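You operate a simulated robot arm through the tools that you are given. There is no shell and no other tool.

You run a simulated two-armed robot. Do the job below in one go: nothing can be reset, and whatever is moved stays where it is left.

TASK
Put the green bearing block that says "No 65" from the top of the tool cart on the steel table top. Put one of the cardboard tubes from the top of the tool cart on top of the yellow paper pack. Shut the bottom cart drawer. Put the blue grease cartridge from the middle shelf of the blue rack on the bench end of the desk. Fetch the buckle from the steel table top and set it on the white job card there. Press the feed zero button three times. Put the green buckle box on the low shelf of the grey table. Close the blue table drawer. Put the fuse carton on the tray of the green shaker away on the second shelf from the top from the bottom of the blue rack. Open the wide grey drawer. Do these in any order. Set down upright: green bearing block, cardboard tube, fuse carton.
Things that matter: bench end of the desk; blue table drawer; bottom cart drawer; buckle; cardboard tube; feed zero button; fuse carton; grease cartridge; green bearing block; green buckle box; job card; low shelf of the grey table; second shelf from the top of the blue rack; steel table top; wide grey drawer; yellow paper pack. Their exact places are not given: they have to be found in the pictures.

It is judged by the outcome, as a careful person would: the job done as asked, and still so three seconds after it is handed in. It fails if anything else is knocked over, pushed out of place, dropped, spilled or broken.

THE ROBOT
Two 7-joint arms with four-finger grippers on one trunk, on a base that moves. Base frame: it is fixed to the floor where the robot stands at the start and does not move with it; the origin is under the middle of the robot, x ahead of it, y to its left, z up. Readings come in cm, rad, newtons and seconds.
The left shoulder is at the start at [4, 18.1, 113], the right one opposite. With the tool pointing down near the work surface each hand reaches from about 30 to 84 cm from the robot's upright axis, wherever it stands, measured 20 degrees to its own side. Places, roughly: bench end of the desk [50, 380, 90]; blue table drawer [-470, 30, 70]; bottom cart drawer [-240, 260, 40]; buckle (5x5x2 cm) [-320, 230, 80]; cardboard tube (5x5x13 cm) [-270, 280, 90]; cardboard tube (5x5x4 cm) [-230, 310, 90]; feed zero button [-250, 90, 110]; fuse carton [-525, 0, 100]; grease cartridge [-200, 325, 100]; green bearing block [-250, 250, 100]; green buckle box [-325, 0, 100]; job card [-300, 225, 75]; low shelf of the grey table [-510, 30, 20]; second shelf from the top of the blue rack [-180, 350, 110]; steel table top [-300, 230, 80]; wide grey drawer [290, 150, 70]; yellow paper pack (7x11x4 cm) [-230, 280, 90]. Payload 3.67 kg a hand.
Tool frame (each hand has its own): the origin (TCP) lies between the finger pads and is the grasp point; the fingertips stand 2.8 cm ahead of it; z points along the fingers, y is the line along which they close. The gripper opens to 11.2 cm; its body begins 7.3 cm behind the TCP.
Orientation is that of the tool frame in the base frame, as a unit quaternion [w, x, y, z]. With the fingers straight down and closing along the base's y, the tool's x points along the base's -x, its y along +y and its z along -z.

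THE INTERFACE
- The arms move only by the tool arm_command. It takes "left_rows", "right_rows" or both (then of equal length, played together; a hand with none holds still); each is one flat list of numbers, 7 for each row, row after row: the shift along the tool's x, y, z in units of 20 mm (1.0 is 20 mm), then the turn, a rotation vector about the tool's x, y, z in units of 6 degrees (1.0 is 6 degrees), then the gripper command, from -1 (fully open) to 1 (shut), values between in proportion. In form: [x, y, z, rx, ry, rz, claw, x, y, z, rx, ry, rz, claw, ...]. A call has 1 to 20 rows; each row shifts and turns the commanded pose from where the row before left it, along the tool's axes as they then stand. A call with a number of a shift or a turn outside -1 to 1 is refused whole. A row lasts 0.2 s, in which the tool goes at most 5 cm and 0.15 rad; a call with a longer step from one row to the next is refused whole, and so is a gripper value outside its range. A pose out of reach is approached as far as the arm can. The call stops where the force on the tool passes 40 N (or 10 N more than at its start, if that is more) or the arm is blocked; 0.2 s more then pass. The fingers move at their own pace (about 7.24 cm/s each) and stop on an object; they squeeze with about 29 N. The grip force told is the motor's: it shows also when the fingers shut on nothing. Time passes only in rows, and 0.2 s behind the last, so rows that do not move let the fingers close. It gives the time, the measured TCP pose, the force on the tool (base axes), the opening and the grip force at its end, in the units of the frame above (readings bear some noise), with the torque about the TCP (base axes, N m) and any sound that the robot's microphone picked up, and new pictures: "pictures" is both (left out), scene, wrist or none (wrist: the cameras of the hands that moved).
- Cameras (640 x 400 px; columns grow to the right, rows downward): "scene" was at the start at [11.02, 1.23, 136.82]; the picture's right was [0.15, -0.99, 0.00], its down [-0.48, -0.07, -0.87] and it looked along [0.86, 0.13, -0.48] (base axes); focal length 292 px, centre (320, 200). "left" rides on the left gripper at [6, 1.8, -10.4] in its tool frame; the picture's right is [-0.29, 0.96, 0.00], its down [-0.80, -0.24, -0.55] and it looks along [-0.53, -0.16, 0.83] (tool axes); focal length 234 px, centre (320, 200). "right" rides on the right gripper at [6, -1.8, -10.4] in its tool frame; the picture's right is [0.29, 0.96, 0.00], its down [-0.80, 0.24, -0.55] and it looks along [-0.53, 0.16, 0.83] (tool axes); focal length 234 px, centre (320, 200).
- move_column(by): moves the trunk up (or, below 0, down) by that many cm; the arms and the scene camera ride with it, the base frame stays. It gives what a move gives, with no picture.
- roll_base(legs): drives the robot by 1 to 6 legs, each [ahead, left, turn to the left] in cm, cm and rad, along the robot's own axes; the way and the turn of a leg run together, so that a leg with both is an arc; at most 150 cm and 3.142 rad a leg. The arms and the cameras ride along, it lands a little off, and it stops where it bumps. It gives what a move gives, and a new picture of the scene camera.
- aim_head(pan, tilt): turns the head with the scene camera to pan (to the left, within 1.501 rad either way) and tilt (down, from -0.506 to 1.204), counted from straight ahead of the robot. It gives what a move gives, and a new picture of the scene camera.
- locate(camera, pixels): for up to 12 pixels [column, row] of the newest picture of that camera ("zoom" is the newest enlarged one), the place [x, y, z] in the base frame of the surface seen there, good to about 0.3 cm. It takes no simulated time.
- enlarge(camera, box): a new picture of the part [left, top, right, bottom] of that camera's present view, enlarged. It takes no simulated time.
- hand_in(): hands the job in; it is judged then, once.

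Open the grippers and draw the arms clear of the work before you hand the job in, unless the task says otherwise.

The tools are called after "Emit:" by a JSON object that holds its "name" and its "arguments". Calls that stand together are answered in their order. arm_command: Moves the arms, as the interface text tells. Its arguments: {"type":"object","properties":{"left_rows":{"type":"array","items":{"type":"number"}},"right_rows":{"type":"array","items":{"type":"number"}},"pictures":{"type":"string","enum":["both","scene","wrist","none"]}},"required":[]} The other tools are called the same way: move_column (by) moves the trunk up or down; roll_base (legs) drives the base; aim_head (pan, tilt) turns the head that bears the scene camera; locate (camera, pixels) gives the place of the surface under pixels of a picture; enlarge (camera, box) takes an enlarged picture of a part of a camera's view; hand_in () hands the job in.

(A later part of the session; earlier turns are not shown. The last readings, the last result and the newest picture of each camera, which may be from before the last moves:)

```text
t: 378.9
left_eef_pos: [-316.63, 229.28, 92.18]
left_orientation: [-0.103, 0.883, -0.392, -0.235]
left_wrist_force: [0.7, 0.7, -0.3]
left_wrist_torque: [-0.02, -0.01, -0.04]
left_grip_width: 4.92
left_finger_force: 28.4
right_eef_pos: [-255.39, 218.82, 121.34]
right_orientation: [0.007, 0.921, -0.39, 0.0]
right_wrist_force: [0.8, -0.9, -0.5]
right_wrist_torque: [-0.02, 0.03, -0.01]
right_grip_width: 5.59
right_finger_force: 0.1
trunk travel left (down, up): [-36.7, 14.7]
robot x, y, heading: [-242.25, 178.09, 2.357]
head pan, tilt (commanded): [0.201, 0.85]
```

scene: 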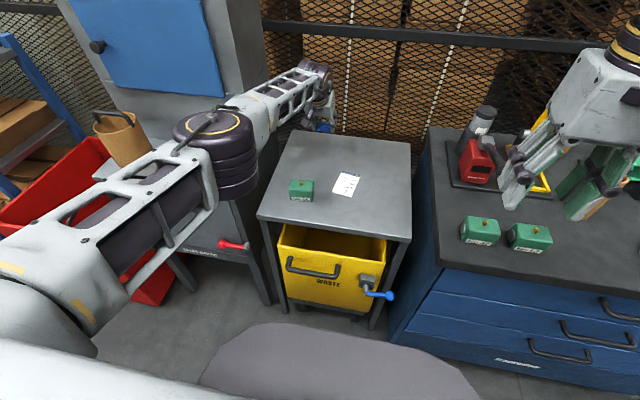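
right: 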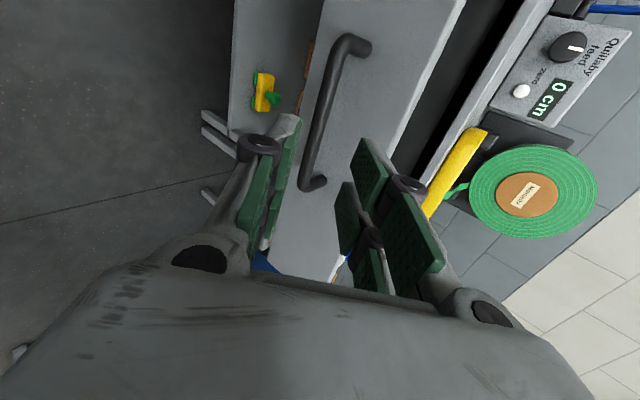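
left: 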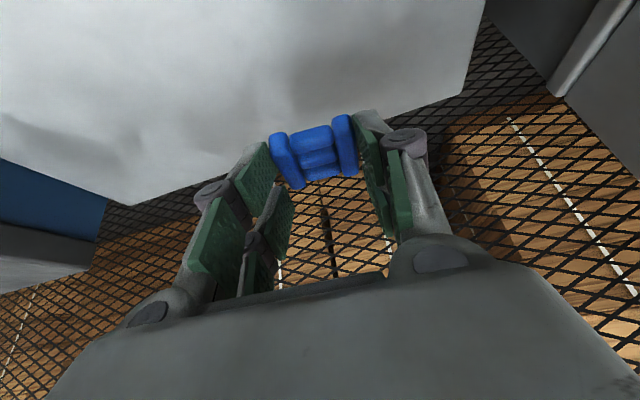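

The buckle hangs clear. I move it over the card centre and turn it 6° to match the card.

Emit:
{"name": "arm_command", "arguments": {"left_rows": [0.664, -0.562, -0.38, 0, 0, 0, 1, 0.664, -0.562, -0.38, 0, 0, 0, 1, 0.664, -0.562, -0.38, 0, 0, 0, 1, 0.664, -0.562, -0.38, 0, 0, 0, 1, 0.664, -0.562, -0.38, 0, 0, 0, 1, 0.664, -0.562, -0.38, 0, 0, 0, 1, 0.664, -0.562, -0.38, 0, 0, 0, 1, 0.664, -0.562, -0.38, 0, 0, 0, 1, 0.664, -0.562, -0.38, 0, 0, 0, 1, 0.664, -0.562, -0.38, 0, 0, 0, 1, 0, 0, 0, 0.5, 0, 0.866, 1], "pictures": "both"}}

```text
t: 381.3
left_eef_pos: [-298.17, 225.34, 92.03]
left_orientation: [-0.115, 0.862, -0.438, -0.228]
left_wrist_force: [-0.9, 0.1, -0.3]
left_wrist_torque: [0.0, 0.0, 0.02]
left_grip_width: 4.9
left_finger_force: 29.4
right_eef_pos: [-255.5, 218.68, 121.34]
right_orientation: [0.006, 0.921, -0.39, 0.0]
right_wrist_force: [-0.1, 0.5, -0.4]
right_wrist_torque: [0.01, -0.02, 0.0]
right_grip_width: 5.61
right_finger_force: 0.1
trunk travel left (down, up): [-36.7, 14.7]
robot x, y, heading: [-242.31, 178.47, 2.358]
head pan, tilt (commanded): [0.201, 0.85]
```

scene: 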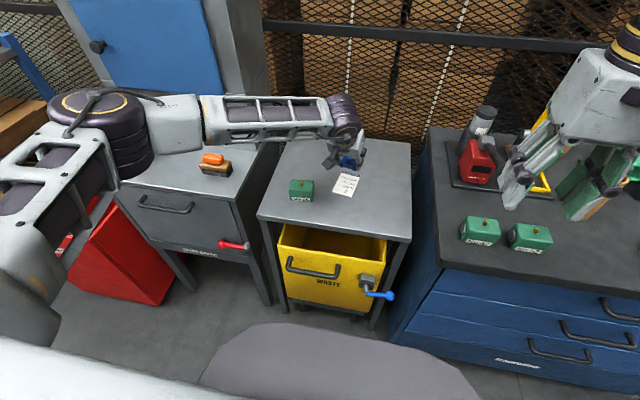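
left: 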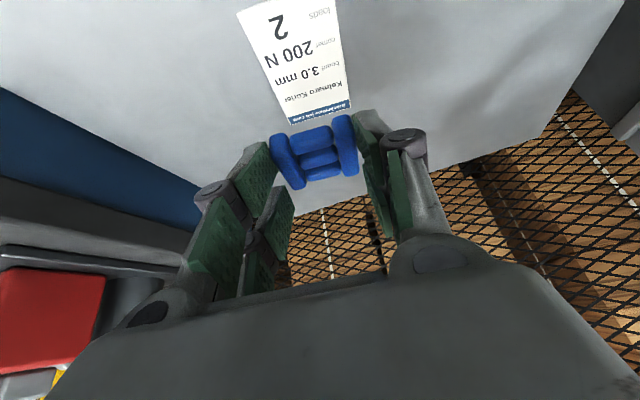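

The card lies below at (295,60). I verify its corners from this camera before lowering.

Emit:
{"name": "locate", "arguments": {"camera": "left", "pixels": [[292, 120], [347, 106], [240, 14], [333, 3], [300, 60], [315, 150]]}}

```text
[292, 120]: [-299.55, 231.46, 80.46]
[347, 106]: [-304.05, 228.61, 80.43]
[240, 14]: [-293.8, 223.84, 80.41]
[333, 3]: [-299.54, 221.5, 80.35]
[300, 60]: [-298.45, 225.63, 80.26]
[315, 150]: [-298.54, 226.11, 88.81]
```

The buckle's centre (−298.5,226.1) is directly above the card's centre (−298.8,226.1). I lower with the trunk.

Emit:
{"name": "move_column", "arguments": {"by": -7.3}}

Emit:
{"name": "arm_command", "arguments": {"left_rows": [0.05, 0, 0.087, 0, 0, 0, 1], "pictures": "wrist"}}

```text
t: 382.4
left_eef_pos: [-298.08, 225.37, 84.82]
left_orientation: [-0.116, 0.861, -0.438, -0.23]
left_wrist_force: [0.4, -0.2, -0.6]
left_wrist_torque: [-0.03, 0.0, -0.01]
left_grip_width: 4.9
left_finger_force: 29.0
right_eef_pos: [-255.39, 218.85, 114.03]
right_orientation: [0.006, 0.921, -0.39, 0.0]
right_wrist_force: [0.1, -0.3, -0.7]
right_wrist_torque: [0.01, 0.02, -0.01]
right_grip_width: 5.59
right_finger_force: 0.0
trunk travel left (down, up): [-29.4, 22.0]
robot x, y, heading: [-242.3, 178.14, 2.355]
head pan, tilt (commanded): [0.201, 0.85]
```

```text
t: 382.8
left_eef_pos: [-298.21, 225.33, 84.6]
left_orientation: [-0.115, 0.862, -0.438, -0.229]
left_wrist_force: [-0.2, 0.6, -0.3]
left_wrist_torque: [-0.01, -0.03, 0.01]
left_grip_width: 4.9
left_finger_force: 29.0
right_eef_pos: [-255.29, 218.87, 114.1]
right_orientation: [0.007, 0.921, -0.39, 0.0]
right_wrist_force: [0.5, 0.0, 0.0]
right_wrist_torque: [0.02, 0.02, -0.01]
right_grip_width: 5.6
right_finger_force: 0.0
trunk travel left (down, up): [-29.4, 22.0]
robot x, y, heading: [-242.08, 178.15, 2.355]
head pan, tilt (commanded): [0.201, 0.85]
```

left: 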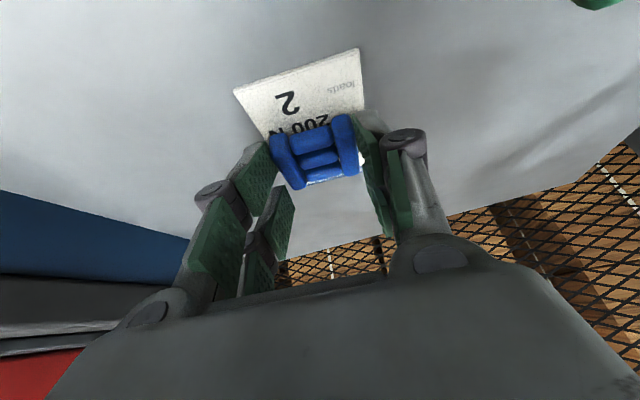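

I lower a couple of millimetres more until the force shows contact.

Emit:
{"name": "arm_command", "arguments": {"left_rows": [0.05, 0, 0.087, 0, 0, 0, 1, 0.03, 0, 0.05, 0, 0, 0, 1], "pictures": "none"}}

```text
t: 383.4
left_eef_pos: [-298.01, 225.31, 84.44]
left_orientation: [-0.116, 0.861, -0.438, -0.229]
left_wrist_force: [-1.1, -1.2, 4.5]
left_wrist_torque: [-0.09, 0.17, 0.04]
left_grip_width: 4.91
left_finger_force: 29.2
right_eef_pos: [-255.39, 218.83, 113.99]
right_orientation: [0.007, 0.92, -0.391, -0.001]
right_wrist_force: [-0.5, 0.6, -0.4]
right_wrist_torque: [0.01, -0.01, 0.02]
right_grip_width: 5.6
right_finger_force: 0.0
trunk travel left (down, up): [-29.4, 22.0]
robot x, y, heading: [-242.28, 177.99, 2.356]
head pan, tilt (commanded): [0.201, 0.85]
```

The buckle touches the card (4.5 N). I open the fingers a little and rise with the trunk.

Emit:
{"name": "arm_command", "arguments": {"left_rows": [0, 0, 0, 0, 0, 0, 0, 0, 0, 0, 0, 0, 0, -0.25, 0, 0, 0, 0, 0, 0, -0.25], "pictures": "none"}}

Emit:
{"name": "move_column", "arguments": {"by": 14}}

Emit:
{"name": "arm_command", "arguments": {"left_rows": [0, 0, 0, 0, 0, 0, 0], "pictures": "both"}}

```text
t: 384.2
left_eef_pos: [-298.09, 225.39, 84.22]
left_orientation: [-0.115, 0.862, -0.438, -0.229]
left_wrist_force: [-0.4, 0.2, -1.0]
left_wrist_torque: [-0.01, 0.0, 0.02]
left_grip_width: 6.99
left_finger_force: 0.1
right_eef_pos: [-255.4, 218.83, 114.05]
right_orientation: [0.007, 0.921, -0.39, -0.001]
right_wrist_force: [0.7, 0.6, -0.4]
right_wrist_torque: [0.01, 0.0, -0.02]
right_grip_width: 5.58
right_finger_force: 0.0
trunk travel left (down, up): [-29.4, 22.0]
robot x, y, heading: [-242.05, 178.0, 2.361]
head pan, tilt (commanded): [0.201, 0.85]
```

```text
t: 385.9
left_eef_pos: [-297.98, 225.26, 98.34]
left_orientation: [-0.115, 0.861, -0.439, -0.229]
left_wrist_force: [1.4, 0.4, 0.3]
left_wrist_torque: [0.03, 0.0, 0.0]
left_grip_width: 7.02
left_finger_force: 0.0
right_eef_pos: [-255.25, 218.72, 128.07]
right_orientation: [0.006, 0.921, -0.389, 0.0]
right_wrist_force: [-0.1, -1.1, -0.8]
right_wrist_torque: [-0.02, 0.02, -0.03]
right_grip_width: 5.56
right_finger_force: 0.0
trunk travel left (down, up): [-43.4, 8.0]
robot x, y, heading: [-242.0, 178.17, 2.355]
head pan, tilt (commanded): [0.201, 0.85]
```

```text
t: 386.3
left_eef_pos: [-298.13, 225.32, 98.35]
left_orientation: [-0.116, 0.861, -0.438, -0.229]
left_wrist_force: [-0.5, 1.1, -0.8]
left_wrist_torque: [0.02, 0.01, -0.02]
left_grip_width: 5.6
left_finger_force: 0.1
right_eef_pos: [-255.45, 218.74, 128.1]
right_orientation: [0.007, 0.921, -0.39, 0.0]
right_wrist_force: [-0.4, -0.3, -0.1]
right_wrist_torque: [-0.04, 0.0, -0.01]
right_grip_width: 5.57
right_finger_force: 0.1
trunk travel left (down, up): [-43.4, 8.0]
robot x, y, heading: [-242.34, 178.24, 2.357]
head pan, tilt (commanded): [0.201, 0.85]
```

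scene: 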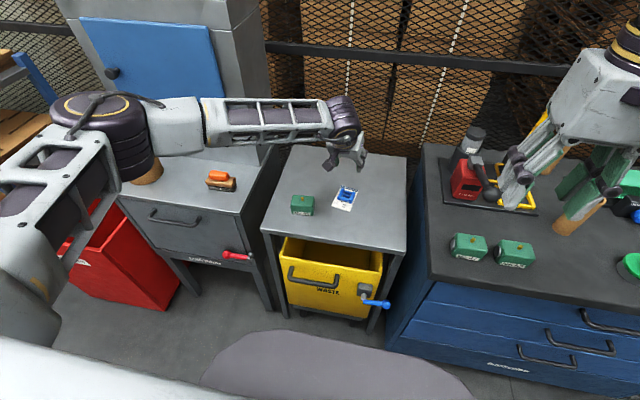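
left: 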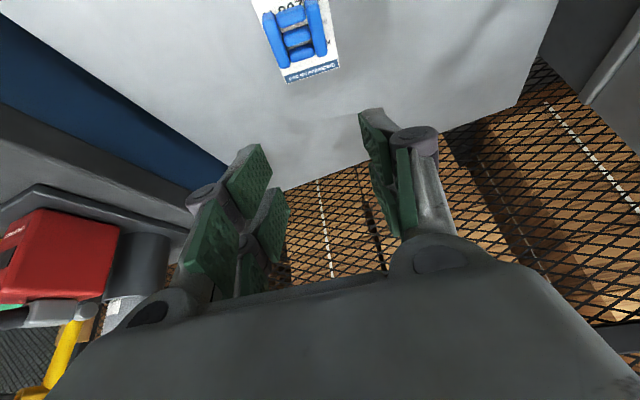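

The buckle lies on the card. I straighten the hand, raise and retract it, then drive back to the cart for the tube.

Emit:
{"name": "arm_command", "arguments": {"left_rows": [0, 0, 0, 0, 1, 0, 0, 0, 0, 0, 0, 1, 0, 0, 0, 0, 0, 0, 1, 0, 0, 0, 0, 0, 0, 1, 0, 0, 0, 0, 0, 0, 0.95, 0, 0, 0, 0, -1, 0, 0, 0, 0, 0, 0, -1, 0, 0, 0, 0, 0, 0, -1, 0, 0, 0, 0, 0, 0, -1, 0, 0, 0, 0, 0, 0, -1, 0, 0, 0, 0, 0, 0, -1, 0, 0, 0, 0, 1, 0, -1, 0, 0, 0, 0, 1, 0, -1, 0, 0, 0, 0, 1, 0, 0, 0, 0, 0, 0, 1, 0, 0, 0, 0, 0, 0, 1, 0, 0, 0, 0, 0, 0], "pictures": "none"}}

Emit:
{"name": "roll_base", "arguments": {"legs": [[-8, 0, 0], [0, -70, 0]]}}

Emit:
{"name": "aim_head", "arguments": {"pan": 0.1, "tilt": 0.9}}

```text
t: 389.7
left_eef_pos: [-291.93, 217.1, 114.68]
left_orientation: [0.002, 0.892, -0.453, 0.0]
left_wrist_force: [0.6, -0.3, -0.7]
left_wrist_torque: [-0.01, 0.01, -0.02]
left_grip_width: 5.61
left_finger_force: 0.1
right_eef_pos: [-255.31, 218.68, 128.04]
right_orientation: [0.006, 0.921, -0.39, -0.001]
right_wrist_force: [-0.1, -0.9, 0.1]
right_wrist_torque: [0.02, 0.01, -0.01]
right_grip_width: 5.59
right_finger_force: 0.1
trunk travel left (down, up): [-43.4, 8.0]
robot x, y, heading: [-242.27, 178.41, 2.353]
head pan, tilt (commanded): [0.201, 0.85]
```

```text
t: 394.4
left_eef_pos: [-235.18, 262.48, 114.65]
left_orientation: [0.0, 0.89, -0.455, 0.001]
left_wrist_force: [-0.4, -0.5, 0.3]
left_wrist_torque: [-0.02, 0.01, 0.02]
left_grip_width: 5.6
left_finger_force: 0.1
right_eef_pos: [-198.36, 263.96, 128.0]
right_orientation: [0.008, 0.92, -0.392, 0.0]
right_wrist_force: [0.4, -0.2, 0.3]
right_wrist_torque: [-0.02, 0.02, -0.01]
right_grip_width: 5.59
right_finger_force: 0.0
trunk travel left (down, up): [-43.4, 8.0]
robot x, y, heading: [-185.62, 223.33, 2.354]
head pan, tilt (commanded): [0.201, 0.85]
```

scene: 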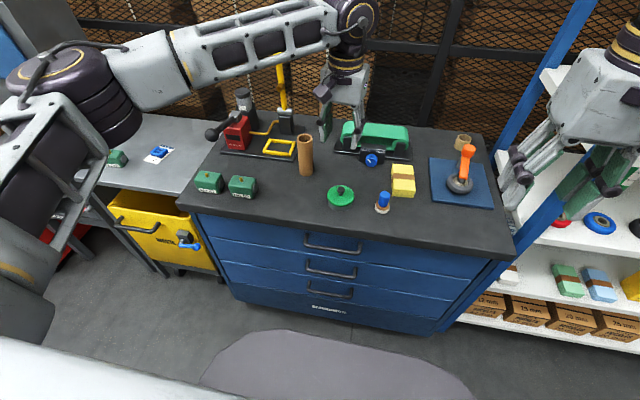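

```text
t: 395.1
left_eef_pos: [-235.07, 262.67, 114.63]
left_orientation: [0.001, 0.89, -0.456, -0.001]
left_wrist_force: [-0.8, 0.1, 0.7]
left_wrist_torque: [0.02, 0.02, 0.0]
left_grip_width: 5.61
left_finger_force: 0.1
right_eef_pos: [-198.32, 264.01, 128.03]
right_orientation: [0.007, 0.92, -0.392, 0.0]
right_wrist_force: [-0.1, 0.2, -0.2]
right_wrist_torque: [0.01, 0.01, 0.02]
right_grip_width: 5.59
right_finger_force: 0.0
trunk travel left (down, up): [-43.4, 8.0]
robot x, y, heading: [-185.53, 223.42, 2.348]
head pan, tilt (commanded): [0.099, 0.901]
```

scene: 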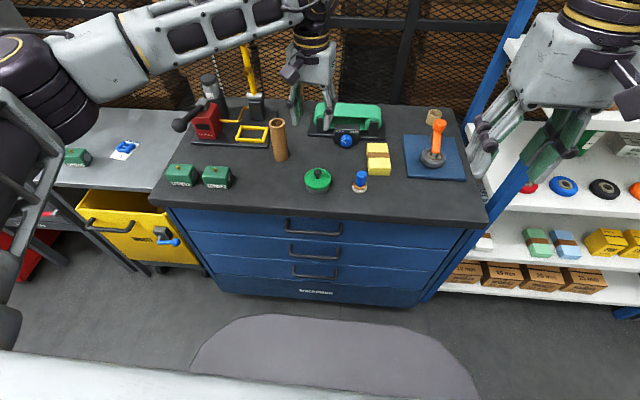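

The tube is at (278,140) and the pack at (377,157). I enlarge and measure both.

Emit:
{"name": "enlarge", "arguments": {"camera": "scene", "box": [230, 90, 430, 220]}}

```text
3.08 times, centred on (330, 155) of scene
```

zoom: 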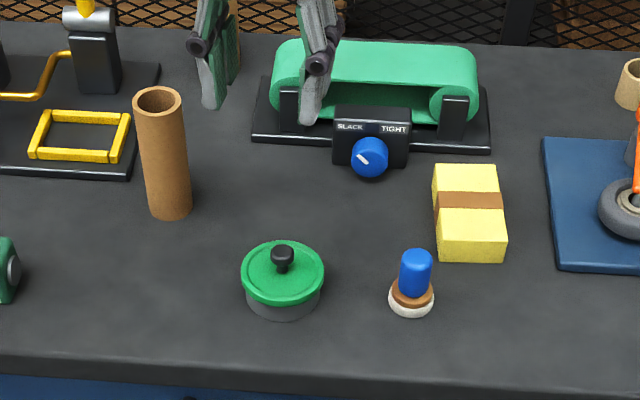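

Emit:
{"name": "locate", "arguments": {"camera": "zoom", "pixels": [[137, 100], [181, 100], [159, 115], [158, 88], [170, 170], [170, 215], [435, 168], [495, 168], [504, 240], [440, 240], [470, 200], [472, 260]]}}

Emit:
{"name": "locate", "arguments": {"camera": "zoom", "pixels": [[410, 255], [413, 290], [370, 158], [400, 130], [280, 250], [320, 280], [550, 200], [560, 150], [470, 250], [436, 200], [502, 205], [468, 165]]}}

```text
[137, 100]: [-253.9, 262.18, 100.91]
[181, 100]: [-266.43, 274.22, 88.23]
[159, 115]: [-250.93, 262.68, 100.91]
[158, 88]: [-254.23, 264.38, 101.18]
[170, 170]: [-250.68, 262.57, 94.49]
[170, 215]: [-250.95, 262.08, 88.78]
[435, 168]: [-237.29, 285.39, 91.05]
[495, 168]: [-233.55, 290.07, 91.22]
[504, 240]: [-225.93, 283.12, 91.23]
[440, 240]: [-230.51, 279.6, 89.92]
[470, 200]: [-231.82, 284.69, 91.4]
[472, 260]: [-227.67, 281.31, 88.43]
```

```text
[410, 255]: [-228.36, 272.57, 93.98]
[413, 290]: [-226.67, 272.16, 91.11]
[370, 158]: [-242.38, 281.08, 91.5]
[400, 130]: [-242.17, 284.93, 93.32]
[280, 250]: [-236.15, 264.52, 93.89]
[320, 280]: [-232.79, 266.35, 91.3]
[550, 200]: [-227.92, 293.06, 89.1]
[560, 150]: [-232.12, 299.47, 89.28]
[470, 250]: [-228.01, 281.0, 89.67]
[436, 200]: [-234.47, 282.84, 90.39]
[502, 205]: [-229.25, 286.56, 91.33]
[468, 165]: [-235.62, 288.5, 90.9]
```

I check where the tall yellow lever stands before moving the hand over the tube.

Emit:
{"name": "locate", "arguments": {"camera": "scene", "pixels": [[247, 60], [250, 85], [257, 105], [210, 85], [206, 125], [180, 125], [270, 133], [240, 128], [250, 142]]}}

```text
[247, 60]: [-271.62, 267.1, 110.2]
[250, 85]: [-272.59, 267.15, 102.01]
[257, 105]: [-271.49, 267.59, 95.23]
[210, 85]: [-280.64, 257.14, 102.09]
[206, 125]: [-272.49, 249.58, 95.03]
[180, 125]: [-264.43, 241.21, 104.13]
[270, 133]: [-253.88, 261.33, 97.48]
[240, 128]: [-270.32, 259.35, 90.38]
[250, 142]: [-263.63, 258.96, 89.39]
```

The lever is at s=381, beyond the tube. I move the left hand over the tube, then down around its upper part.

Emit:
{"name": "arm_command", "arguments": {"left_rows": [-0.804, 0.99, 0, 0, 0, 0, -0.45, -0.804, 0.99, 0, 0, 0, 0, -0.45, -0.804, 0.99, 0, 0, 0, 0, -0.45, -0.804, 0.99, 0, 0, 0, 0, -0.45, -0.804, 0.99, 0, 0, 0, 0, -0.45, -0.804, 0.99, 0, 0, 0, 0, -0.45, -0.804, 0.99, 0, 0, 0, 0, -0.45, 0, 0, 0.5, 0, 0, 0, -0.45], "pictures": "both"}}

```text
t: 396.9
left_eef_pos: [-252.85, 263.41, 113.62]
left_orientation: [0.001, 0.89, -0.456, 0.0]
left_wrist_force: [0.0, 0.2, -0.2]
left_wrist_torque: [0.01, -0.03, -0.01]
left_grip_width: 8.13
left_finger_force: 0.1
right_eef_pos: [-198.32, 263.98, 128.07]
right_orientation: [0.006, 0.92, -0.392, 0.0]
right_wrist_force: [-0.5, -0.3, -0.1]
right_wrist_torque: [-0.01, -0.02, 0.0]
right_grip_width: 5.58
right_finger_force: 0.0
trunk travel left (down, up): [-43.4, 8.0]
robot x, y, heading: [-185.28, 223.27, 2.356]
head pan, tilt (commanded): [0.099, 0.901]
```

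scene: 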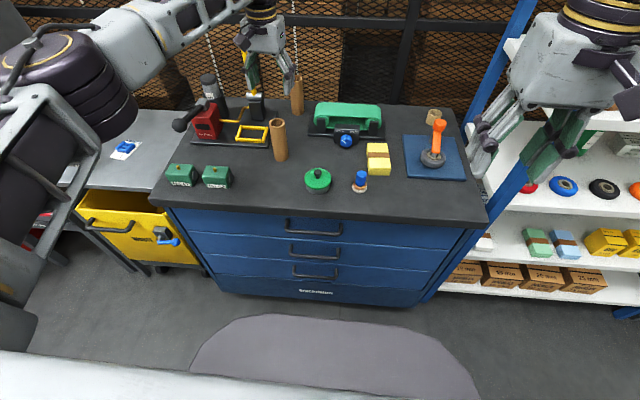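
left: 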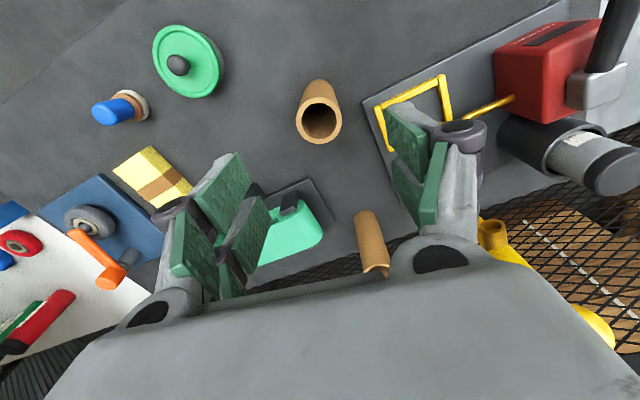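

The tube's rim is centred under the hand (319,120). I descend to its upper half and close.

Emit:
{"name": "arm_command", "arguments": {"left_rows": [0, 0, 1, 0, 0, 0, -0.3, 0, 0, 1, 0, 0, 0, -0.3, 0, 0, 1, 0, 0, 0, -0.3, 0, 0, 1, 0, 0, 0, -0.3, 0, 0, 1, 0, 0, 0, -0.3, 0, 0, 1, 0, 0, 0, -0.3, 0, 0, 1, 0, 0, 0, -0.3, 0, 0, 1, 0, 0, 0, -0.3, 0, 0, 1, 0, 0, 0, -0.3, 0, 0, 0, 0, 0, 0, 1, 0, 0, 0, 0, 0, 0, 1, 0, 0, 0, 0, 0, 0, 1, 0, 0, 0, 0, 0, 0, 1], "pictures": "both"}}

```text
t: 399.6
left_eef_pos: [-252.84, 263.39, 95.64]
left_orientation: [0.001, 0.89, -0.455, -0.001]
left_wrist_force: [0.2, -0.4, 0.5]
left_wrist_torque: [-0.01, 0.01, 0.02]
left_grip_width: 4.26
left_finger_force: 29.1
right_eef_pos: [-198.32, 263.96, 128.06]
right_orientation: [0.007, 0.92, -0.393, 0.0]
right_wrist_force: [0.7, -0.2, 0.2]
right_wrist_torque: [0.02, 0.04, 0.02]
right_grip_width: 5.58
right_finger_force: 0.1
trunk travel left (down, up): [-43.4, 8.0]
robot x, y, heading: [-185.57, 223.19, 2.354]
head pan, tilt (commanded): [0.099, 0.901]
```

scene: 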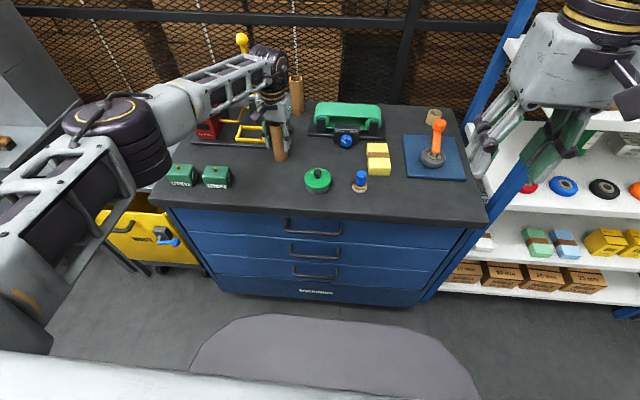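
left: 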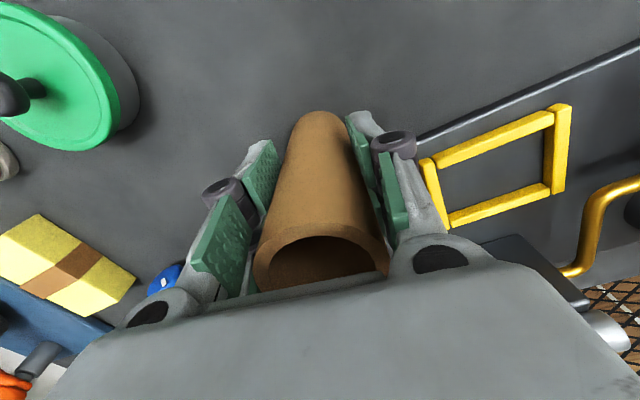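

The tube is gripped. I lift it 14 cm and drive 29 cm right so it comes over the yellow pack.

Emit:
{"name": "arm_command", "arguments": {"left_rows": [0, 0, -1, 0, 0, 0, 1, 0, 0, -1, 0, 0, 0, 1, 0, 0, -1, 0, 0, 0, 1, 0, 0, -1, 0, 0, 0, 1, 0, 0, -1, 0, 0, 0, 1, 0, 0, -1, 0, 0, 0, 1, 0, 0, -1, 0, 0, 0, 1], "pictures": "none"}}

Emit:
{"name": "roll_base", "arguments": {"legs": [[0, -29, 0]]}}

Emit:
{"name": "arm_command", "arguments": {"left_rows": [0, 0, 0, 0, 0, 0, 1], "pictures": "wrist"}}

```text
t: 401.2
left_eef_pos: [-252.92, 263.57, 109.52]
left_orientation: [0.001, 0.89, -0.456, 0.0]
left_wrist_force: [0.4, -0.6, -0.4]
left_wrist_torque: [0.0, 0.04, -0.02]
left_grip_width: 4.22
left_finger_force: 29.1
right_eef_pos: [-198.37, 264.11, 128.12]
right_orientation: [0.005, 0.92, -0.392, -0.001]
right_wrist_force: [0.5, -0.2, 0.7]
right_wrist_torque: [0.02, 0.01, 0.01]
right_grip_width: 5.6
right_finger_force: 0.0
trunk travel left (down, up): [-43.4, 8.0]
robot x, y, heading: [-185.08, 223.53, 2.352]
head pan, tilt (commanded): [0.099, 0.901]
```

```text
t: 403.3
left_eef_pos: [-231.99, 284.44, 109.42]
left_orientation: [0.001, 0.891, -0.455, 0.0]
left_wrist_force: [0.5, 0.0, -0.4]
left_wrist_torque: [0.03, 0.01, -0.02]
left_grip_width: 4.28
left_finger_force: 28.9
right_eef_pos: [-177.39, 285.02, 127.99]
right_orientation: [0.006, 0.92, -0.392, 0.0]
right_wrist_force: [0.0, -0.3, -0.2]
right_wrist_torque: [-0.02, -0.01, -0.01]
right_grip_width: 5.6
right_finger_force: 0.0
trunk travel left (down, up): [-43.4, 8.0]
robot x, y, heading: [-164.12, 244.51, 2.359]
head pan, tilt (commanded): [0.099, 0.901]
```

scene: 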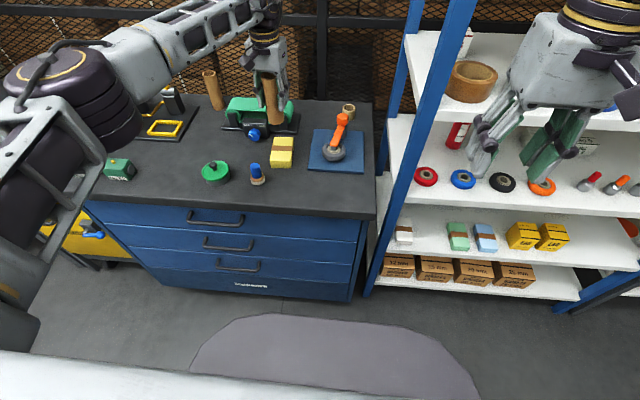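

```text
t: 403.7
left_eef_pos: [-231.98, 284.41, 109.43]
left_orientation: [0.001, 0.891, -0.455, 0.0]
left_wrist_force: [-0.2, 0.5, -0.6]
left_wrist_torque: [0.02, 0.01, -0.02]
left_grip_width: 4.23
left_finger_force: 29.1
right_eef_pos: [-177.2, 284.9, 128.08]
right_orientation: [0.007, 0.92, -0.392, 0.0]
right_wrist_force: [-0.9, 0.3, 0.0]
right_wrist_torque: [-0.01, 0.0, -0.01]
right_grip_width: 5.6
right_finger_force: 0.0
trunk travel left (down, up): [-43.4, 8.0]
robot x, y, heading: [-164.31, 244.54, 2.352]
head pan, tilt (commanded): [0.099, 0.901]
```

left: 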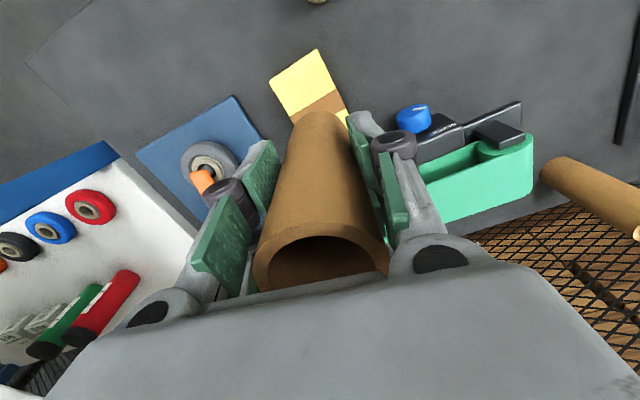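

The tube hangs over the pack: TCP (−232.0,284.4) versus pack centre (−231.8,284.5). I double-check the pack from the wrist camera.

Emit:
{"name": "locate", "arguments": {"camera": "left", "pixels": [[272, 82], [317, 53], [346, 108], [295, 115], [305, 80], [325, 100]]}}

Emit:
{"name": "locate", "arguments": {"camera": "scene", "pixels": [[275, 139], [292, 139], [272, 165], [290, 166], [282, 150]]}}

```text
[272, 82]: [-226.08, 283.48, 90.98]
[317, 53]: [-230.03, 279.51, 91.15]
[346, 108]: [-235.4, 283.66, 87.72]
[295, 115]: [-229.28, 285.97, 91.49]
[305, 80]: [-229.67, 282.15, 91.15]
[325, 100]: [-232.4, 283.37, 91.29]
```

```text
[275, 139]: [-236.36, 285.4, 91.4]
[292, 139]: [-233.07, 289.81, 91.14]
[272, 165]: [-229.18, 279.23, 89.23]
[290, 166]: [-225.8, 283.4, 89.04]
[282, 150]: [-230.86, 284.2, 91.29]
```

The pack centre is (−231.4,284.5). I lower the tube onto it.

Emit:
{"name": "arm_command", "arguments": {"left_rows": [0.1, -0.22, 1, 0, 0, 0, 1, 0, 0, 1, 0, 0, 0, 1, 0, 0, 1, 0, 0, 0, 1, 0, 0, 1, 0, 0, 0, 1, 0, 0, 0.8, 0, 0, 0, 1, 0, 0, 0.2, 0, 0, 0, 1], "pictures": "none"}}

Emit:
{"name": "arm_command", "arguments": {"left_rows": [0, 0, 0.1, 0, 0, 0, 1, 0, 0, 0.1, 0, 0, 0, 1], "pictures": "none"}}

```text
t: 405.1
left_eef_pos: [-231.52, 284.6, 99.52]
left_orientation: [0.001, 0.891, -0.454, 0.0]
left_wrist_force: [0.5, 0.3, -0.7]
left_wrist_torque: [0.03, -0.01, -0.02]
left_grip_width: 4.25
left_finger_force: 28.6
right_eef_pos: [-177.15, 285.05, 128.0]
right_orientation: [0.007, 0.92, -0.391, 0.0]
right_wrist_force: [-0.8, 0.1, 0.0]
right_wrist_torque: [0.01, 0.03, 0.02]
right_grip_width: 5.6
right_finger_force: 0.0
trunk travel left (down, up): [-43.4, 8.0]
robot x, y, heading: [-163.93, 244.38, 2.351]
head pan, tilt (commanded): [0.099, 0.901]
```

```text
t: 405.7
left_eef_pos: [-231.33, 284.61, 98.95]
left_orientation: [0.0, 0.891, -0.454, -0.001]
left_wrist_force: [-0.4, 0.1, 0.1]
left_wrist_torque: [0.02, 0.01, 0.01]
left_grip_width: 4.24
left_finger_force: 29.3
right_eef_pos: [-177.23, 285.11, 128.08]
right_orientation: [0.008, 0.92, -0.392, 0.001]
right_wrist_force: [-0.4, 0.2, -0.5]
right_wrist_torque: [-0.02, -0.02, 0.01]
right_grip_width: 5.6
right_finger_force: 0.0
trunk travel left (down, up): [-43.4, 8.0]
robot x, y, heading: [-164.06, 244.45, 2.353]
head pan, tilt (commanded): [0.099, 0.901]
```

Emit:
{"name": "arm_command", "arguments": {"left_rows": [0, 0, 0.05, 0, 0, 0, 1, 0, 0, 0.05, 0, 0, 0, 1], "pictures": "none"}}

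```text
t: 406.3
left_eef_pos: [-231.45, 284.49, 98.78]
left_orientation: [0.001, 0.891, -0.454, -0.002]
left_wrist_force: [-0.6, 0.4, 3.4]
left_wrist_torque: [0.05, 0.05, -0.03]
left_grip_width: 4.24
left_finger_force: 29.5
right_eef_pos: [-177.13, 284.97, 128.01]
right_orientation: [0.006, 0.921, -0.39, -0.001]
right_wrist_force: [-0.1, -0.4, -0.3]
right_wrist_torque: [-0.01, 0.03, 0.0]
right_grip_width: 5.59
right_finger_force: 0.0
trunk travel left (down, up): [-43.4, 8.0]
robot x, y, heading: [-164.29, 244.55, 2.356]
head pan, tilt (commanded): [0.099, 0.901]
```

The tube touches the pack (3.4 N). I open the fingers and rise straight up.

Emit:
{"name": "arm_command", "arguments": {"left_rows": [0, 0, 0, 0, 0, 0, 0.1, 0, 0, 0, 0, 0, 0, -0.1, 0, 0, 0, 0, 0, 0, -0.25, 0, 0, 0, 0, 0, 0, -0.25, 0, 0, -0.5, 0, 0, 0, -0.25, 0, 0, -1, 0, 0, 0, -0.25, 0, 0, -1, 0, 0, 0, -0.25, 0, 0, -1, 0, 0, 0, -0.25, 0, 0, -1, 0, 0, 0, -0.25, 0, 0, -1, 0, 0, 0, -0.25, 0, 0, -1, 0, 0, 0, -0.25, 0, 0, -1, 0, 0, 0, -0.25], "pictures": "both"}}

```text
t: 408.9
left_eef_pos: [-231.45, 284.6, 113.91]
left_orientation: [0.001, 0.892, -0.453, 0.0]
left_wrist_force: [0.0, 1.1, -0.1]
left_wrist_torque: [-0.04, 0.02, 0.0]
left_grip_width: 7.02
left_finger_force: 0.0
right_eef_pos: [-177.21, 284.87, 128.03]
right_orientation: [0.007, 0.92, -0.392, -0.001]
right_wrist_force: [0.1, -0.3, 0.3]
right_wrist_torque: [-0.02, -0.03, -0.01]
right_grip_width: 5.6
right_finger_force: 0.1
trunk travel left (down, up): [-43.4, 8.0]
robot x, y, heading: [-164.12, 244.07, 2.354]
head pan, tilt (commanded): [0.099, 0.901]
```

scene: 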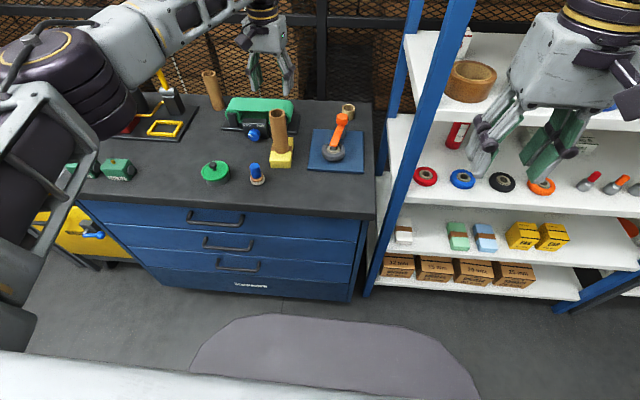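
left: 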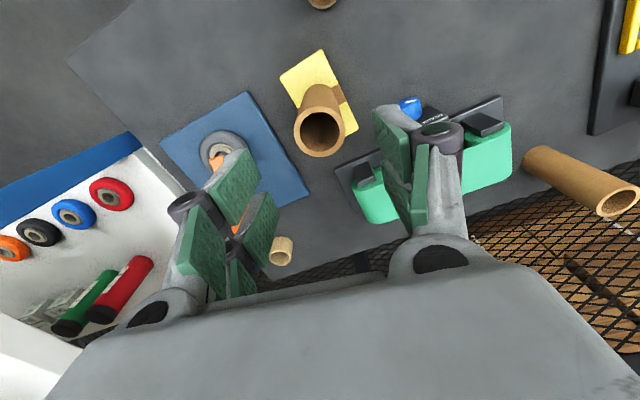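

The tube stands on the yellow pack. Next the feed zero button: I tuck the left hand back and turn the robot around toward the machine side.

Emit:
{"name": "arm_command", "arguments": {"left_rows": [0, 0, -1, 0, 0, 0, 0, 0, 0, -1, 0, 0, 0, 0, 0, 0, -1, 0, 0, 0, 0, 1, 0, 0, 0, 0, 0, 0, 1, 0, 0, 0, 0, 0, 0, 1, 0, 0, 0, 0, 0, 0, 1, 0, 0, 0, 0, 0, 0, 1, 0, 0, 0, 0, 0, 0, 1, 0, 0, 0, 0, 0, 0, 1, 0, 0, 0, 0, 0, 0, 1, 0, 0, 0, 0, 0, 0, 1, 0, 0, 0, 0, 0, 0, 1, 0, 0, 0, 0, 0, 0, 1, 0, 0, 0, 0, 0, 0, 1, 0, 0, 0, 0, 0, 0, 1, 0, 0, 0, 0, 0, 0, 1, 0, 0, 0, 0, 0, 0, 1, 0, 0, 0, 0, 0, 0, 1, 0, 0, 0, 0, 0, 0], "pictures": "none"}}

Emit:
{"name": "roll_base", "arguments": {"legs": [[-4, 0, 0], [0, 0, 1.57], [0, 0, 1.57]]}}

Emit:
{"name": "aim_head", "arguments": {"pan": -0.9, "tilt": 0.4}}

```text
t: 412.9
left_eef_pos: [-212.68, 258.72, 119.78]
left_orientation: [0.001, 0.89, -0.456, 0.0]
left_wrist_force: [0.0, -0.4, 0.5]
left_wrist_torque: [0.01, 0.01, 0.03]
left_grip_width: 5.61
left_finger_force: 0.1
right_eef_pos: [-177.16, 284.95, 128.12]
right_orientation: [0.006, 0.92, -0.391, -0.001]
right_wrist_force: [0.3, -0.2, 0.3]
right_wrist_torque: [-0.01, -0.01, -0.01]
right_grip_width: 5.59
right_finger_force: 0.0
trunk travel left (down, up): [-43.4, 8.0]
robot x, y, heading: [-164.53, 244.68, 2.357]
head pan, tilt (commanded): [0.099, 0.901]
```

```text
t: 422.2
left_eef_pos: [-113.24, 225.94, 119.75]
left_orientation: [0.0, 0.466, 0.885, 0.001]
left_wrist_force: [-0.4, 1.2, -0.4]
left_wrist_torque: [0.0, 0.0, -0.01]
left_grip_width: 5.59
left_finger_force: 0.1
right_eef_pos: [-149.44, 200.42, 128.08]
right_orientation: [0.0, 0.404, 0.915, 0.007]
right_wrist_force: [0.8, -0.3, -0.2]
right_wrist_torque: [-0.02, 0.0, -0.02]
right_grip_width: 5.58
right_finger_force: 0.0
trunk travel left (down, up): [-43.4, 8.0]
robot x, y, heading: [-161.29, 241.69, -0.815]
head pan, tilt (commanded): [0.099, 0.901]
```

scene: 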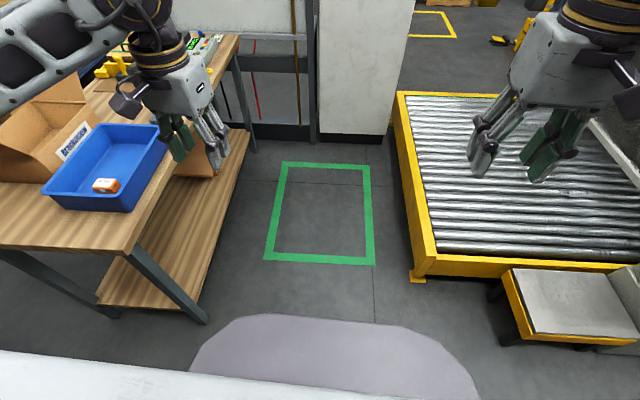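

```text
t: 423.5
left_eef_pos: [-113.29, 225.9, 119.76]
left_orientation: [0.0, 0.466, 0.885, 0.001]
left_wrist_force: [-0.8, -0.4, -0.8]
left_wrist_torque: [-0.01, -0.01, 0.01]
left_grip_width: 5.59
left_finger_force: 0.1
right_eef_pos: [-149.42, 200.52, 127.95]
right_orientation: [0.0, 0.403, 0.915, 0.007]
right_wrist_force: [-0.2, -0.7, 1.3]
right_wrist_torque: [-0.02, 0.03, -0.01]
right_grip_width: 5.59
right_finger_force: 0.0
trunk travel left (down, up): [-43.4, 8.0]
robot x, y, heading: [-161.22, 241.64, -0.818]
head pan, tilt (commanded): [-0.901, 0.4]
```

scene: 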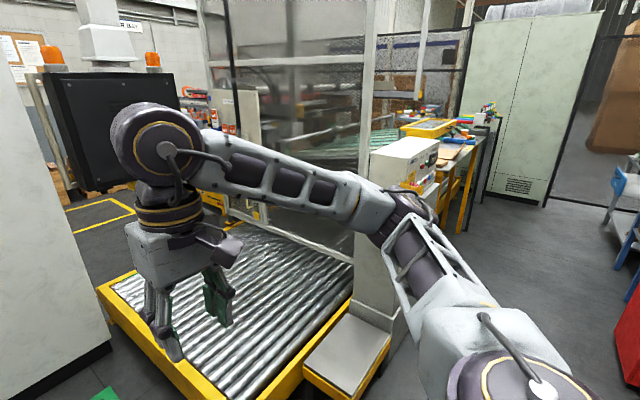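

The feeder's white control box is seen at (400,160). I drive sideways (right) along the aisle toward it.

Emit:
{"name": "roll_base", "arguments": {"legs": [[0, -100, 0.03]]}}

Emit:
{"name": "aim_head", "arguments": {"pan": -0.4, "tilt": 0.4}}

```text
t: 428.8
left_eef_pos: [-182.91, 158.26, 119.84]
left_orientation: [0.001, 0.443, 0.896, 0.001]
left_wrist_force: [-0.3, 0.7, -0.7]
left_wrist_torque: [0.0, 0.0, 0.01]
left_grip_width: 5.6
left_finger_force: 0.1
right_eef_pos: [-217.84, 131.11, 128.06]
right_orientation: [0.001, 0.38, 0.925, 0.006]
right_wrist_force: [0.9, 0.1, 0.3]
right_wrist_torque: [-0.02, -0.02, 0.02]
right_grip_width: 5.6
right_finger_force: 0.0
trunk travel left (down, up): [-43.4, 8.0]
robot x, y, heading: [-231.63, 171.67, -0.762]
head pan, tilt (commanded): [-0.901, 0.4]
```

scene: 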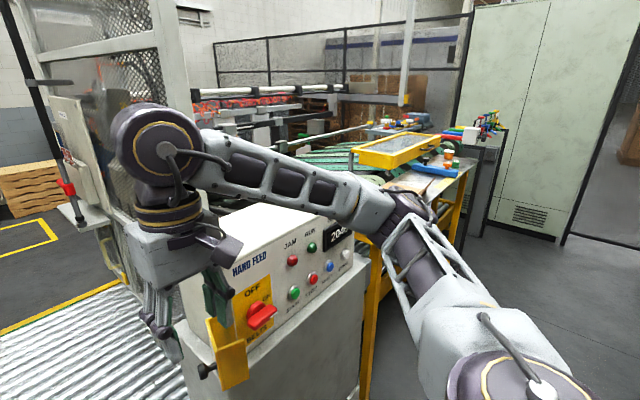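

```text
t: 429.7
left_eef_pos: [-183.03, 158.3, 119.77]
left_orientation: [0.0, 0.443, 0.897, 0.001]
left_wrist_force: [-0.3, 0.7, -0.1]
left_wrist_torque: [0.01, 0.01, -0.04]
left_grip_width: 5.61
left_finger_force: 0.2
right_eef_pos: [-217.73, 130.95, 128.07]
right_orientation: [0.001, 0.379, 0.925, 0.006]
right_wrist_force: [-0.7, -0.2, -0.4]
right_wrist_torque: [-0.02, 0.03, -0.01]
right_grip_width: 5.61
right_finger_force: 0.0
trunk travel left (down, up): [-43.4, 8.0]
robot x, y, heading: [-232.19, 171.17, -0.758]
head pan, tilt (commanded): [-0.4, 0.4]
```

scene: 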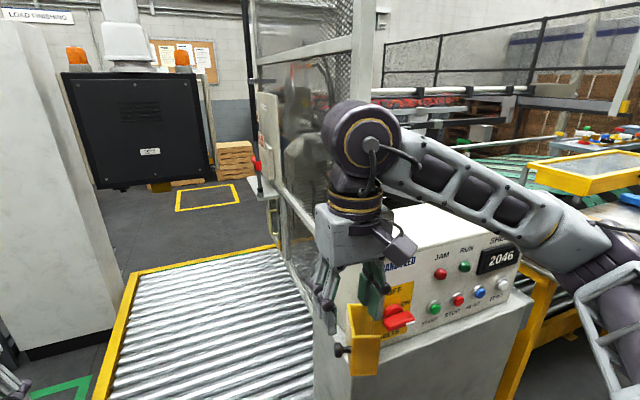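

The panel reads "HAND FEED" with a sheets counter 2046 and a row of buttons. I enlarge it.

Emit:
{"name": "enlarge", "arguments": {"camera": "scene", "box": [370, 200, 550, 350]}}

```text
2.67 times, centred on (460, 275) of scene
```

zoom: 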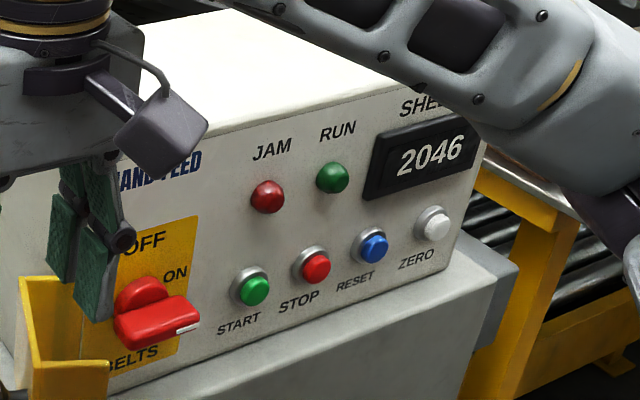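

The white ZERO button is at zoom (437,222). I locate it and the panel plane.

Emit:
{"name": "locate", "arguments": {"camera": "zoom", "pixels": [[437, 223], [427, 221], [375, 246], [316, 266], [254, 289], [400, 240], [300, 220], [420, 200], [470, 220], [230, 340], [450, 100], [250, 90]]}}

```text
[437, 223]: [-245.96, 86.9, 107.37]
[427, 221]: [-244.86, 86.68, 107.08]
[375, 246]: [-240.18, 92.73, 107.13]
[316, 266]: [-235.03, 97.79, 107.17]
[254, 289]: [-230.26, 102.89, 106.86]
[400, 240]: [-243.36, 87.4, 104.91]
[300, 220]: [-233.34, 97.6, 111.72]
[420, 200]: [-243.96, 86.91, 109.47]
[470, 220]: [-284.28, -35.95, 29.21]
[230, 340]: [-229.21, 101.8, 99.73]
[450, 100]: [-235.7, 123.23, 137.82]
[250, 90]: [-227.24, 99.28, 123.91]
```

ZERO's face is at (−246,86.9,107.3), panel plane at s≈234. I back off 8 cm and drive 51 cm right so my right hand faces the button.

Emit:
{"name": "roll_base", "arguments": {"legs": [[-8, 0, -0.027], [0, -52, 0]]}}

Emit:
{"name": "aim_head", "arguments": {"pan": 0.0, "tilt": 0.6}}

```text
t: 433.5
left_eef_pos: [-226.48, 125.5, 119.75]
left_orientation: [0.001, 0.453, 0.892, 0.001]
left_wrist_force: [1.0, -0.5, 0.3]
left_wrist_torque: [0.01, 0.01, 0.01]
left_grip_width: 5.62
left_finger_force: 0.1
right_eef_pos: [-261.8, 99.06, 128.05]
right_orientation: [0.001, 0.39, 0.921, 0.007]
right_wrist_force: [0.3, 0.5, -0.8]
right_wrist_torque: [-0.01, 0.0, -0.01]
right_grip_width: 5.63
right_finger_force: 0.2
trunk travel left (down, up): [-43.4, 8.0]
robot x, y, heading: [-274.78, 139.72, -0.783]
head pan, tilt (commanded): [-0.4, 0.4]
```

scene: 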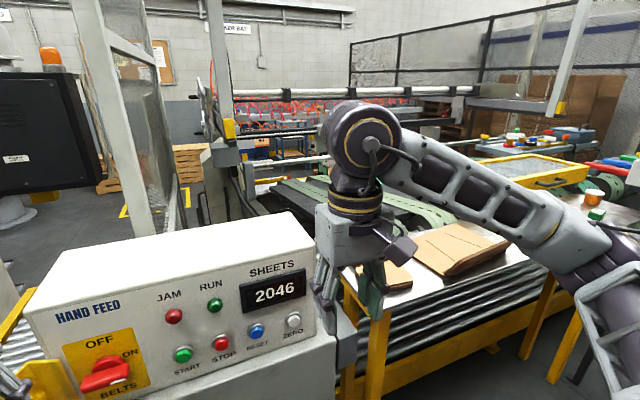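

```text
t: 434.4
left_eef_pos: [-226.4, 125.33, 119.81]
left_orientation: [0.001, 0.453, 0.891, 0.001]
left_wrist_force: [-0.3, 0.0, 0.3]
left_wrist_torque: [-0.03, -0.05, 0.0]
left_grip_width: 5.6
left_finger_force: 0.0
right_eef_pos: [-261.91, 99.1, 128.04]
right_orientation: [0.001, 0.39, 0.921, 0.006]
right_wrist_force: [-1.0, 1.0, -0.4]
right_wrist_torque: [0.0, -0.01, 0.0]
right_grip_width: 5.61
right_finger_force: 0.1
trunk travel left (down, up): [-43.4, 8.0]
robot x, y, heading: [-274.98, 139.76, -0.79]
head pan, tilt (commanded): [0.0, 0.6]
```

scene: 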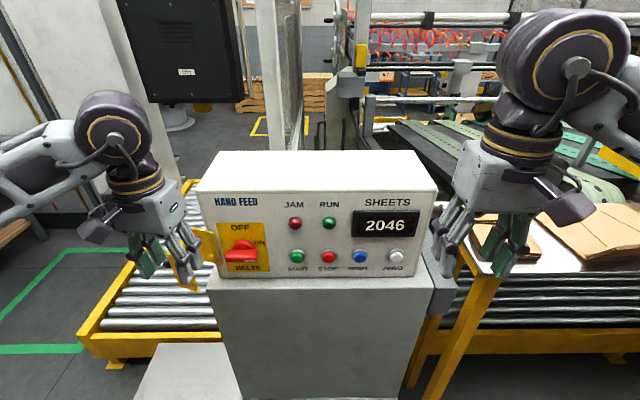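

The panel is straight ahead; ZERO is at (396,257). I locate it again from here.

Emit:
{"name": "locate", "arguments": {"camera": "scene", "pixels": [[396, 257], [396, 254], [362, 257], [380, 245], [410, 262], [395, 240], [396, 275], [385, 222]]}}

Emit:
{"name": "enlarge", "arguments": {"camera": "scene", "box": [330, 190, 450, 300]}}

```text
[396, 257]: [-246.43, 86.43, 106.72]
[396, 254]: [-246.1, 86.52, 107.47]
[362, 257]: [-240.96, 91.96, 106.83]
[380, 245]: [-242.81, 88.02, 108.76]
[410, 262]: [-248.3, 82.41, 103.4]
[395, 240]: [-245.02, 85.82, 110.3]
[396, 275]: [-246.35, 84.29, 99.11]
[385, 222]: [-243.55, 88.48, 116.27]
```

```text
3.64 times, centred on (390, 245) of scene
```

zoom: 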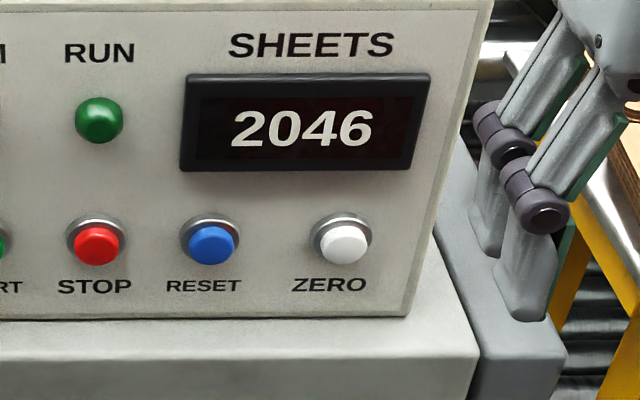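

ZERO's cap is centred at n=−113, z≈107, face at s≈235.5. I close the right hand, tilt it 45° forward and bring its tips about 3 cm in front of the button.

Emit:
{"name": "arm_command", "arguments": {"right_rows": [0, 0, 0, 0, -1, 0, 1, 0, 0, 0, 0, -1, 0, 1, 0, 0, 0, 0, -1, 0, 1, 0, 0, 0, 0, -1, 0, 1, 0, 0, 0, 0, -1, 0, 1, 0, 0, 0, 0, -1, 0, 1, 0, 0, 0, 0, -1, 0, 1, 0, 0, 0, 0, -0.5, 0, 1], "pictures": "none"}}

Emit:
{"name": "arm_command", "arguments": {"right_rows": [0.239, 0.09, 0.999, 0, 0, 0, 1, 0.239, 0.09, 0.999, 0, 0, 0, 1, 0.239, 0.09, 0.999, 0, 0, 0, 1, 0.239, 0.09, 0.999, 0, 0, 0, 1, 0.239, 0.09, 0.999, 0, 0, 0, 1, 0.239, 0.09, 0.999, 0, 0, 0, 1, 0.239, 0.09, 0.999, 0, 0, 0, 1, 0.239, 0.09, 0.999, 0, 0, 0, 1, 0.239, 0.09, 0.999, 0, 0, 0, 1, 0.239, 0.09, 0.999, 0, 0, 0, 1], "pictures": "both"}}

```text
t: 436.2
left_eef_pos: [-226.5, 125.33, 119.8]
left_orientation: [0.0, 0.453, 0.891, 0.001]
left_wrist_force: [0.1, -0.2, -0.6]
left_wrist_torque: [-0.02, -0.01, -0.02]
left_grip_width: 5.58
left_finger_force: 0.0
right_eef_pos: [-256.94, 96.44, 131.76]
right_orientation: [0.352, 0.363, 0.851, -0.143]
right_wrist_force: [0.2, -0.6, 0.2]
right_wrist_torque: [-0.02, 0.05, -0.01]
right_grip_width: 0.0
right_finger_force: 28.9
right hand out of reach, approached as far as the arm can: row 5, 6, 7, 8
trunk travel left (down, up): [-43.4, 8.0]
robot x, y, heading: [-274.62, 139.47, -0.785]
head pan, tilt (commanded): [0.0, 0.6]
```

```text
t: 438.4
left_eef_pos: [-226.48, 125.31, 119.82]
left_orientation: [0.0, 0.453, 0.891, 0.001]
left_wrist_force: [-0.5, -0.2, -0.4]
left_wrist_torque: [0.02, 0.0, 0.0]
left_grip_width: 5.59
left_finger_force: 0.0
right_eef_pos: [-248.1, 90.09, 114.22]
right_orientation: [0.352, 0.364, 0.85, -0.144]
right_wrist_force: [0.0, 0.1, -0.2]
right_wrist_torque: [0.02, 0.0, 0.0]
right_grip_width: 0.0
right_finger_force: 29.3
trunk travel left (down, up): [-43.4, 8.0]
robot x, y, heading: [-275.24, 139.73, -0.786]
head pan, tilt (commanded): [0.0, 0.6]
```

scene: 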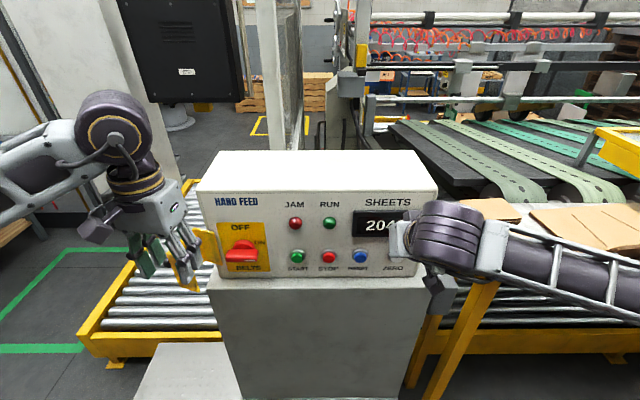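
right: 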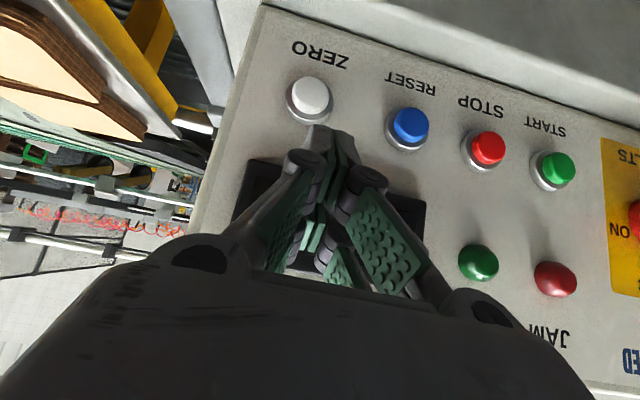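

The fingertips are above ZERO, near the display. I back off 4 cm and then go down 7 cm to the button's height.

Emit:
{"name": "arm_command", "arguments": {"right_rows": [0.707, 0, -0.707, 0, 0, 0, 1, 0.707, 0, -0.707, 0, 0, 0, 1, 0.707, -0.16, 0.707, 0, 0, 0, 1, 0.707, -0.16, 0.707, 0, 0, 0, 1, 0.707, -0.16, 0.707, 0, 0, 0, 1, 0.42, -0.16, 0.42, 0, 0, 0, 1], "pictures": "both"}}

```text
t: 439.8
left_eef_pos: [-226.54, 125.23, 119.77]
left_orientation: [0.0, 0.453, 0.891, 0.001]
left_wrist_force: [-0.3, -0.2, 0.2]
left_wrist_torque: [0.03, -0.03, -0.03]
left_grip_width: 5.61
left_finger_force: 0.0
right_eef_pos: [-251.68, 92.37, 107.27]
right_orientation: [0.353, 0.363, 0.85, -0.143]
right_wrist_force: [-0.4, 0.4, 0.2]
right_wrist_torque: [-0.04, 0.0, 0.04]
right_grip_width: 0.02
right_finger_force: 29.3
trunk travel left (down, up): [-43.4, 8.0]
robot x, y, heading: [-275.01, 139.64, -0.792]
head pan, tilt (commanded): [0.0, 0.6]
```

scene: 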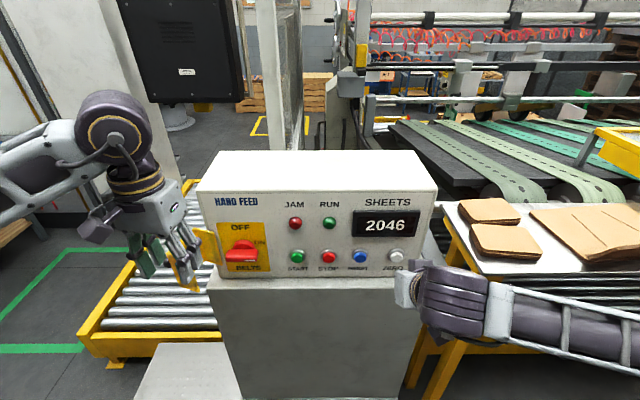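
right: 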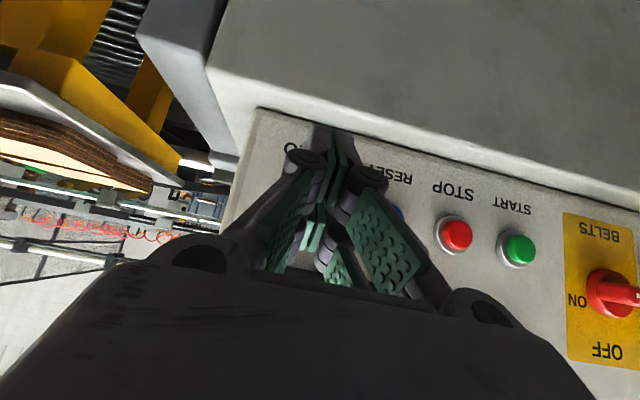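

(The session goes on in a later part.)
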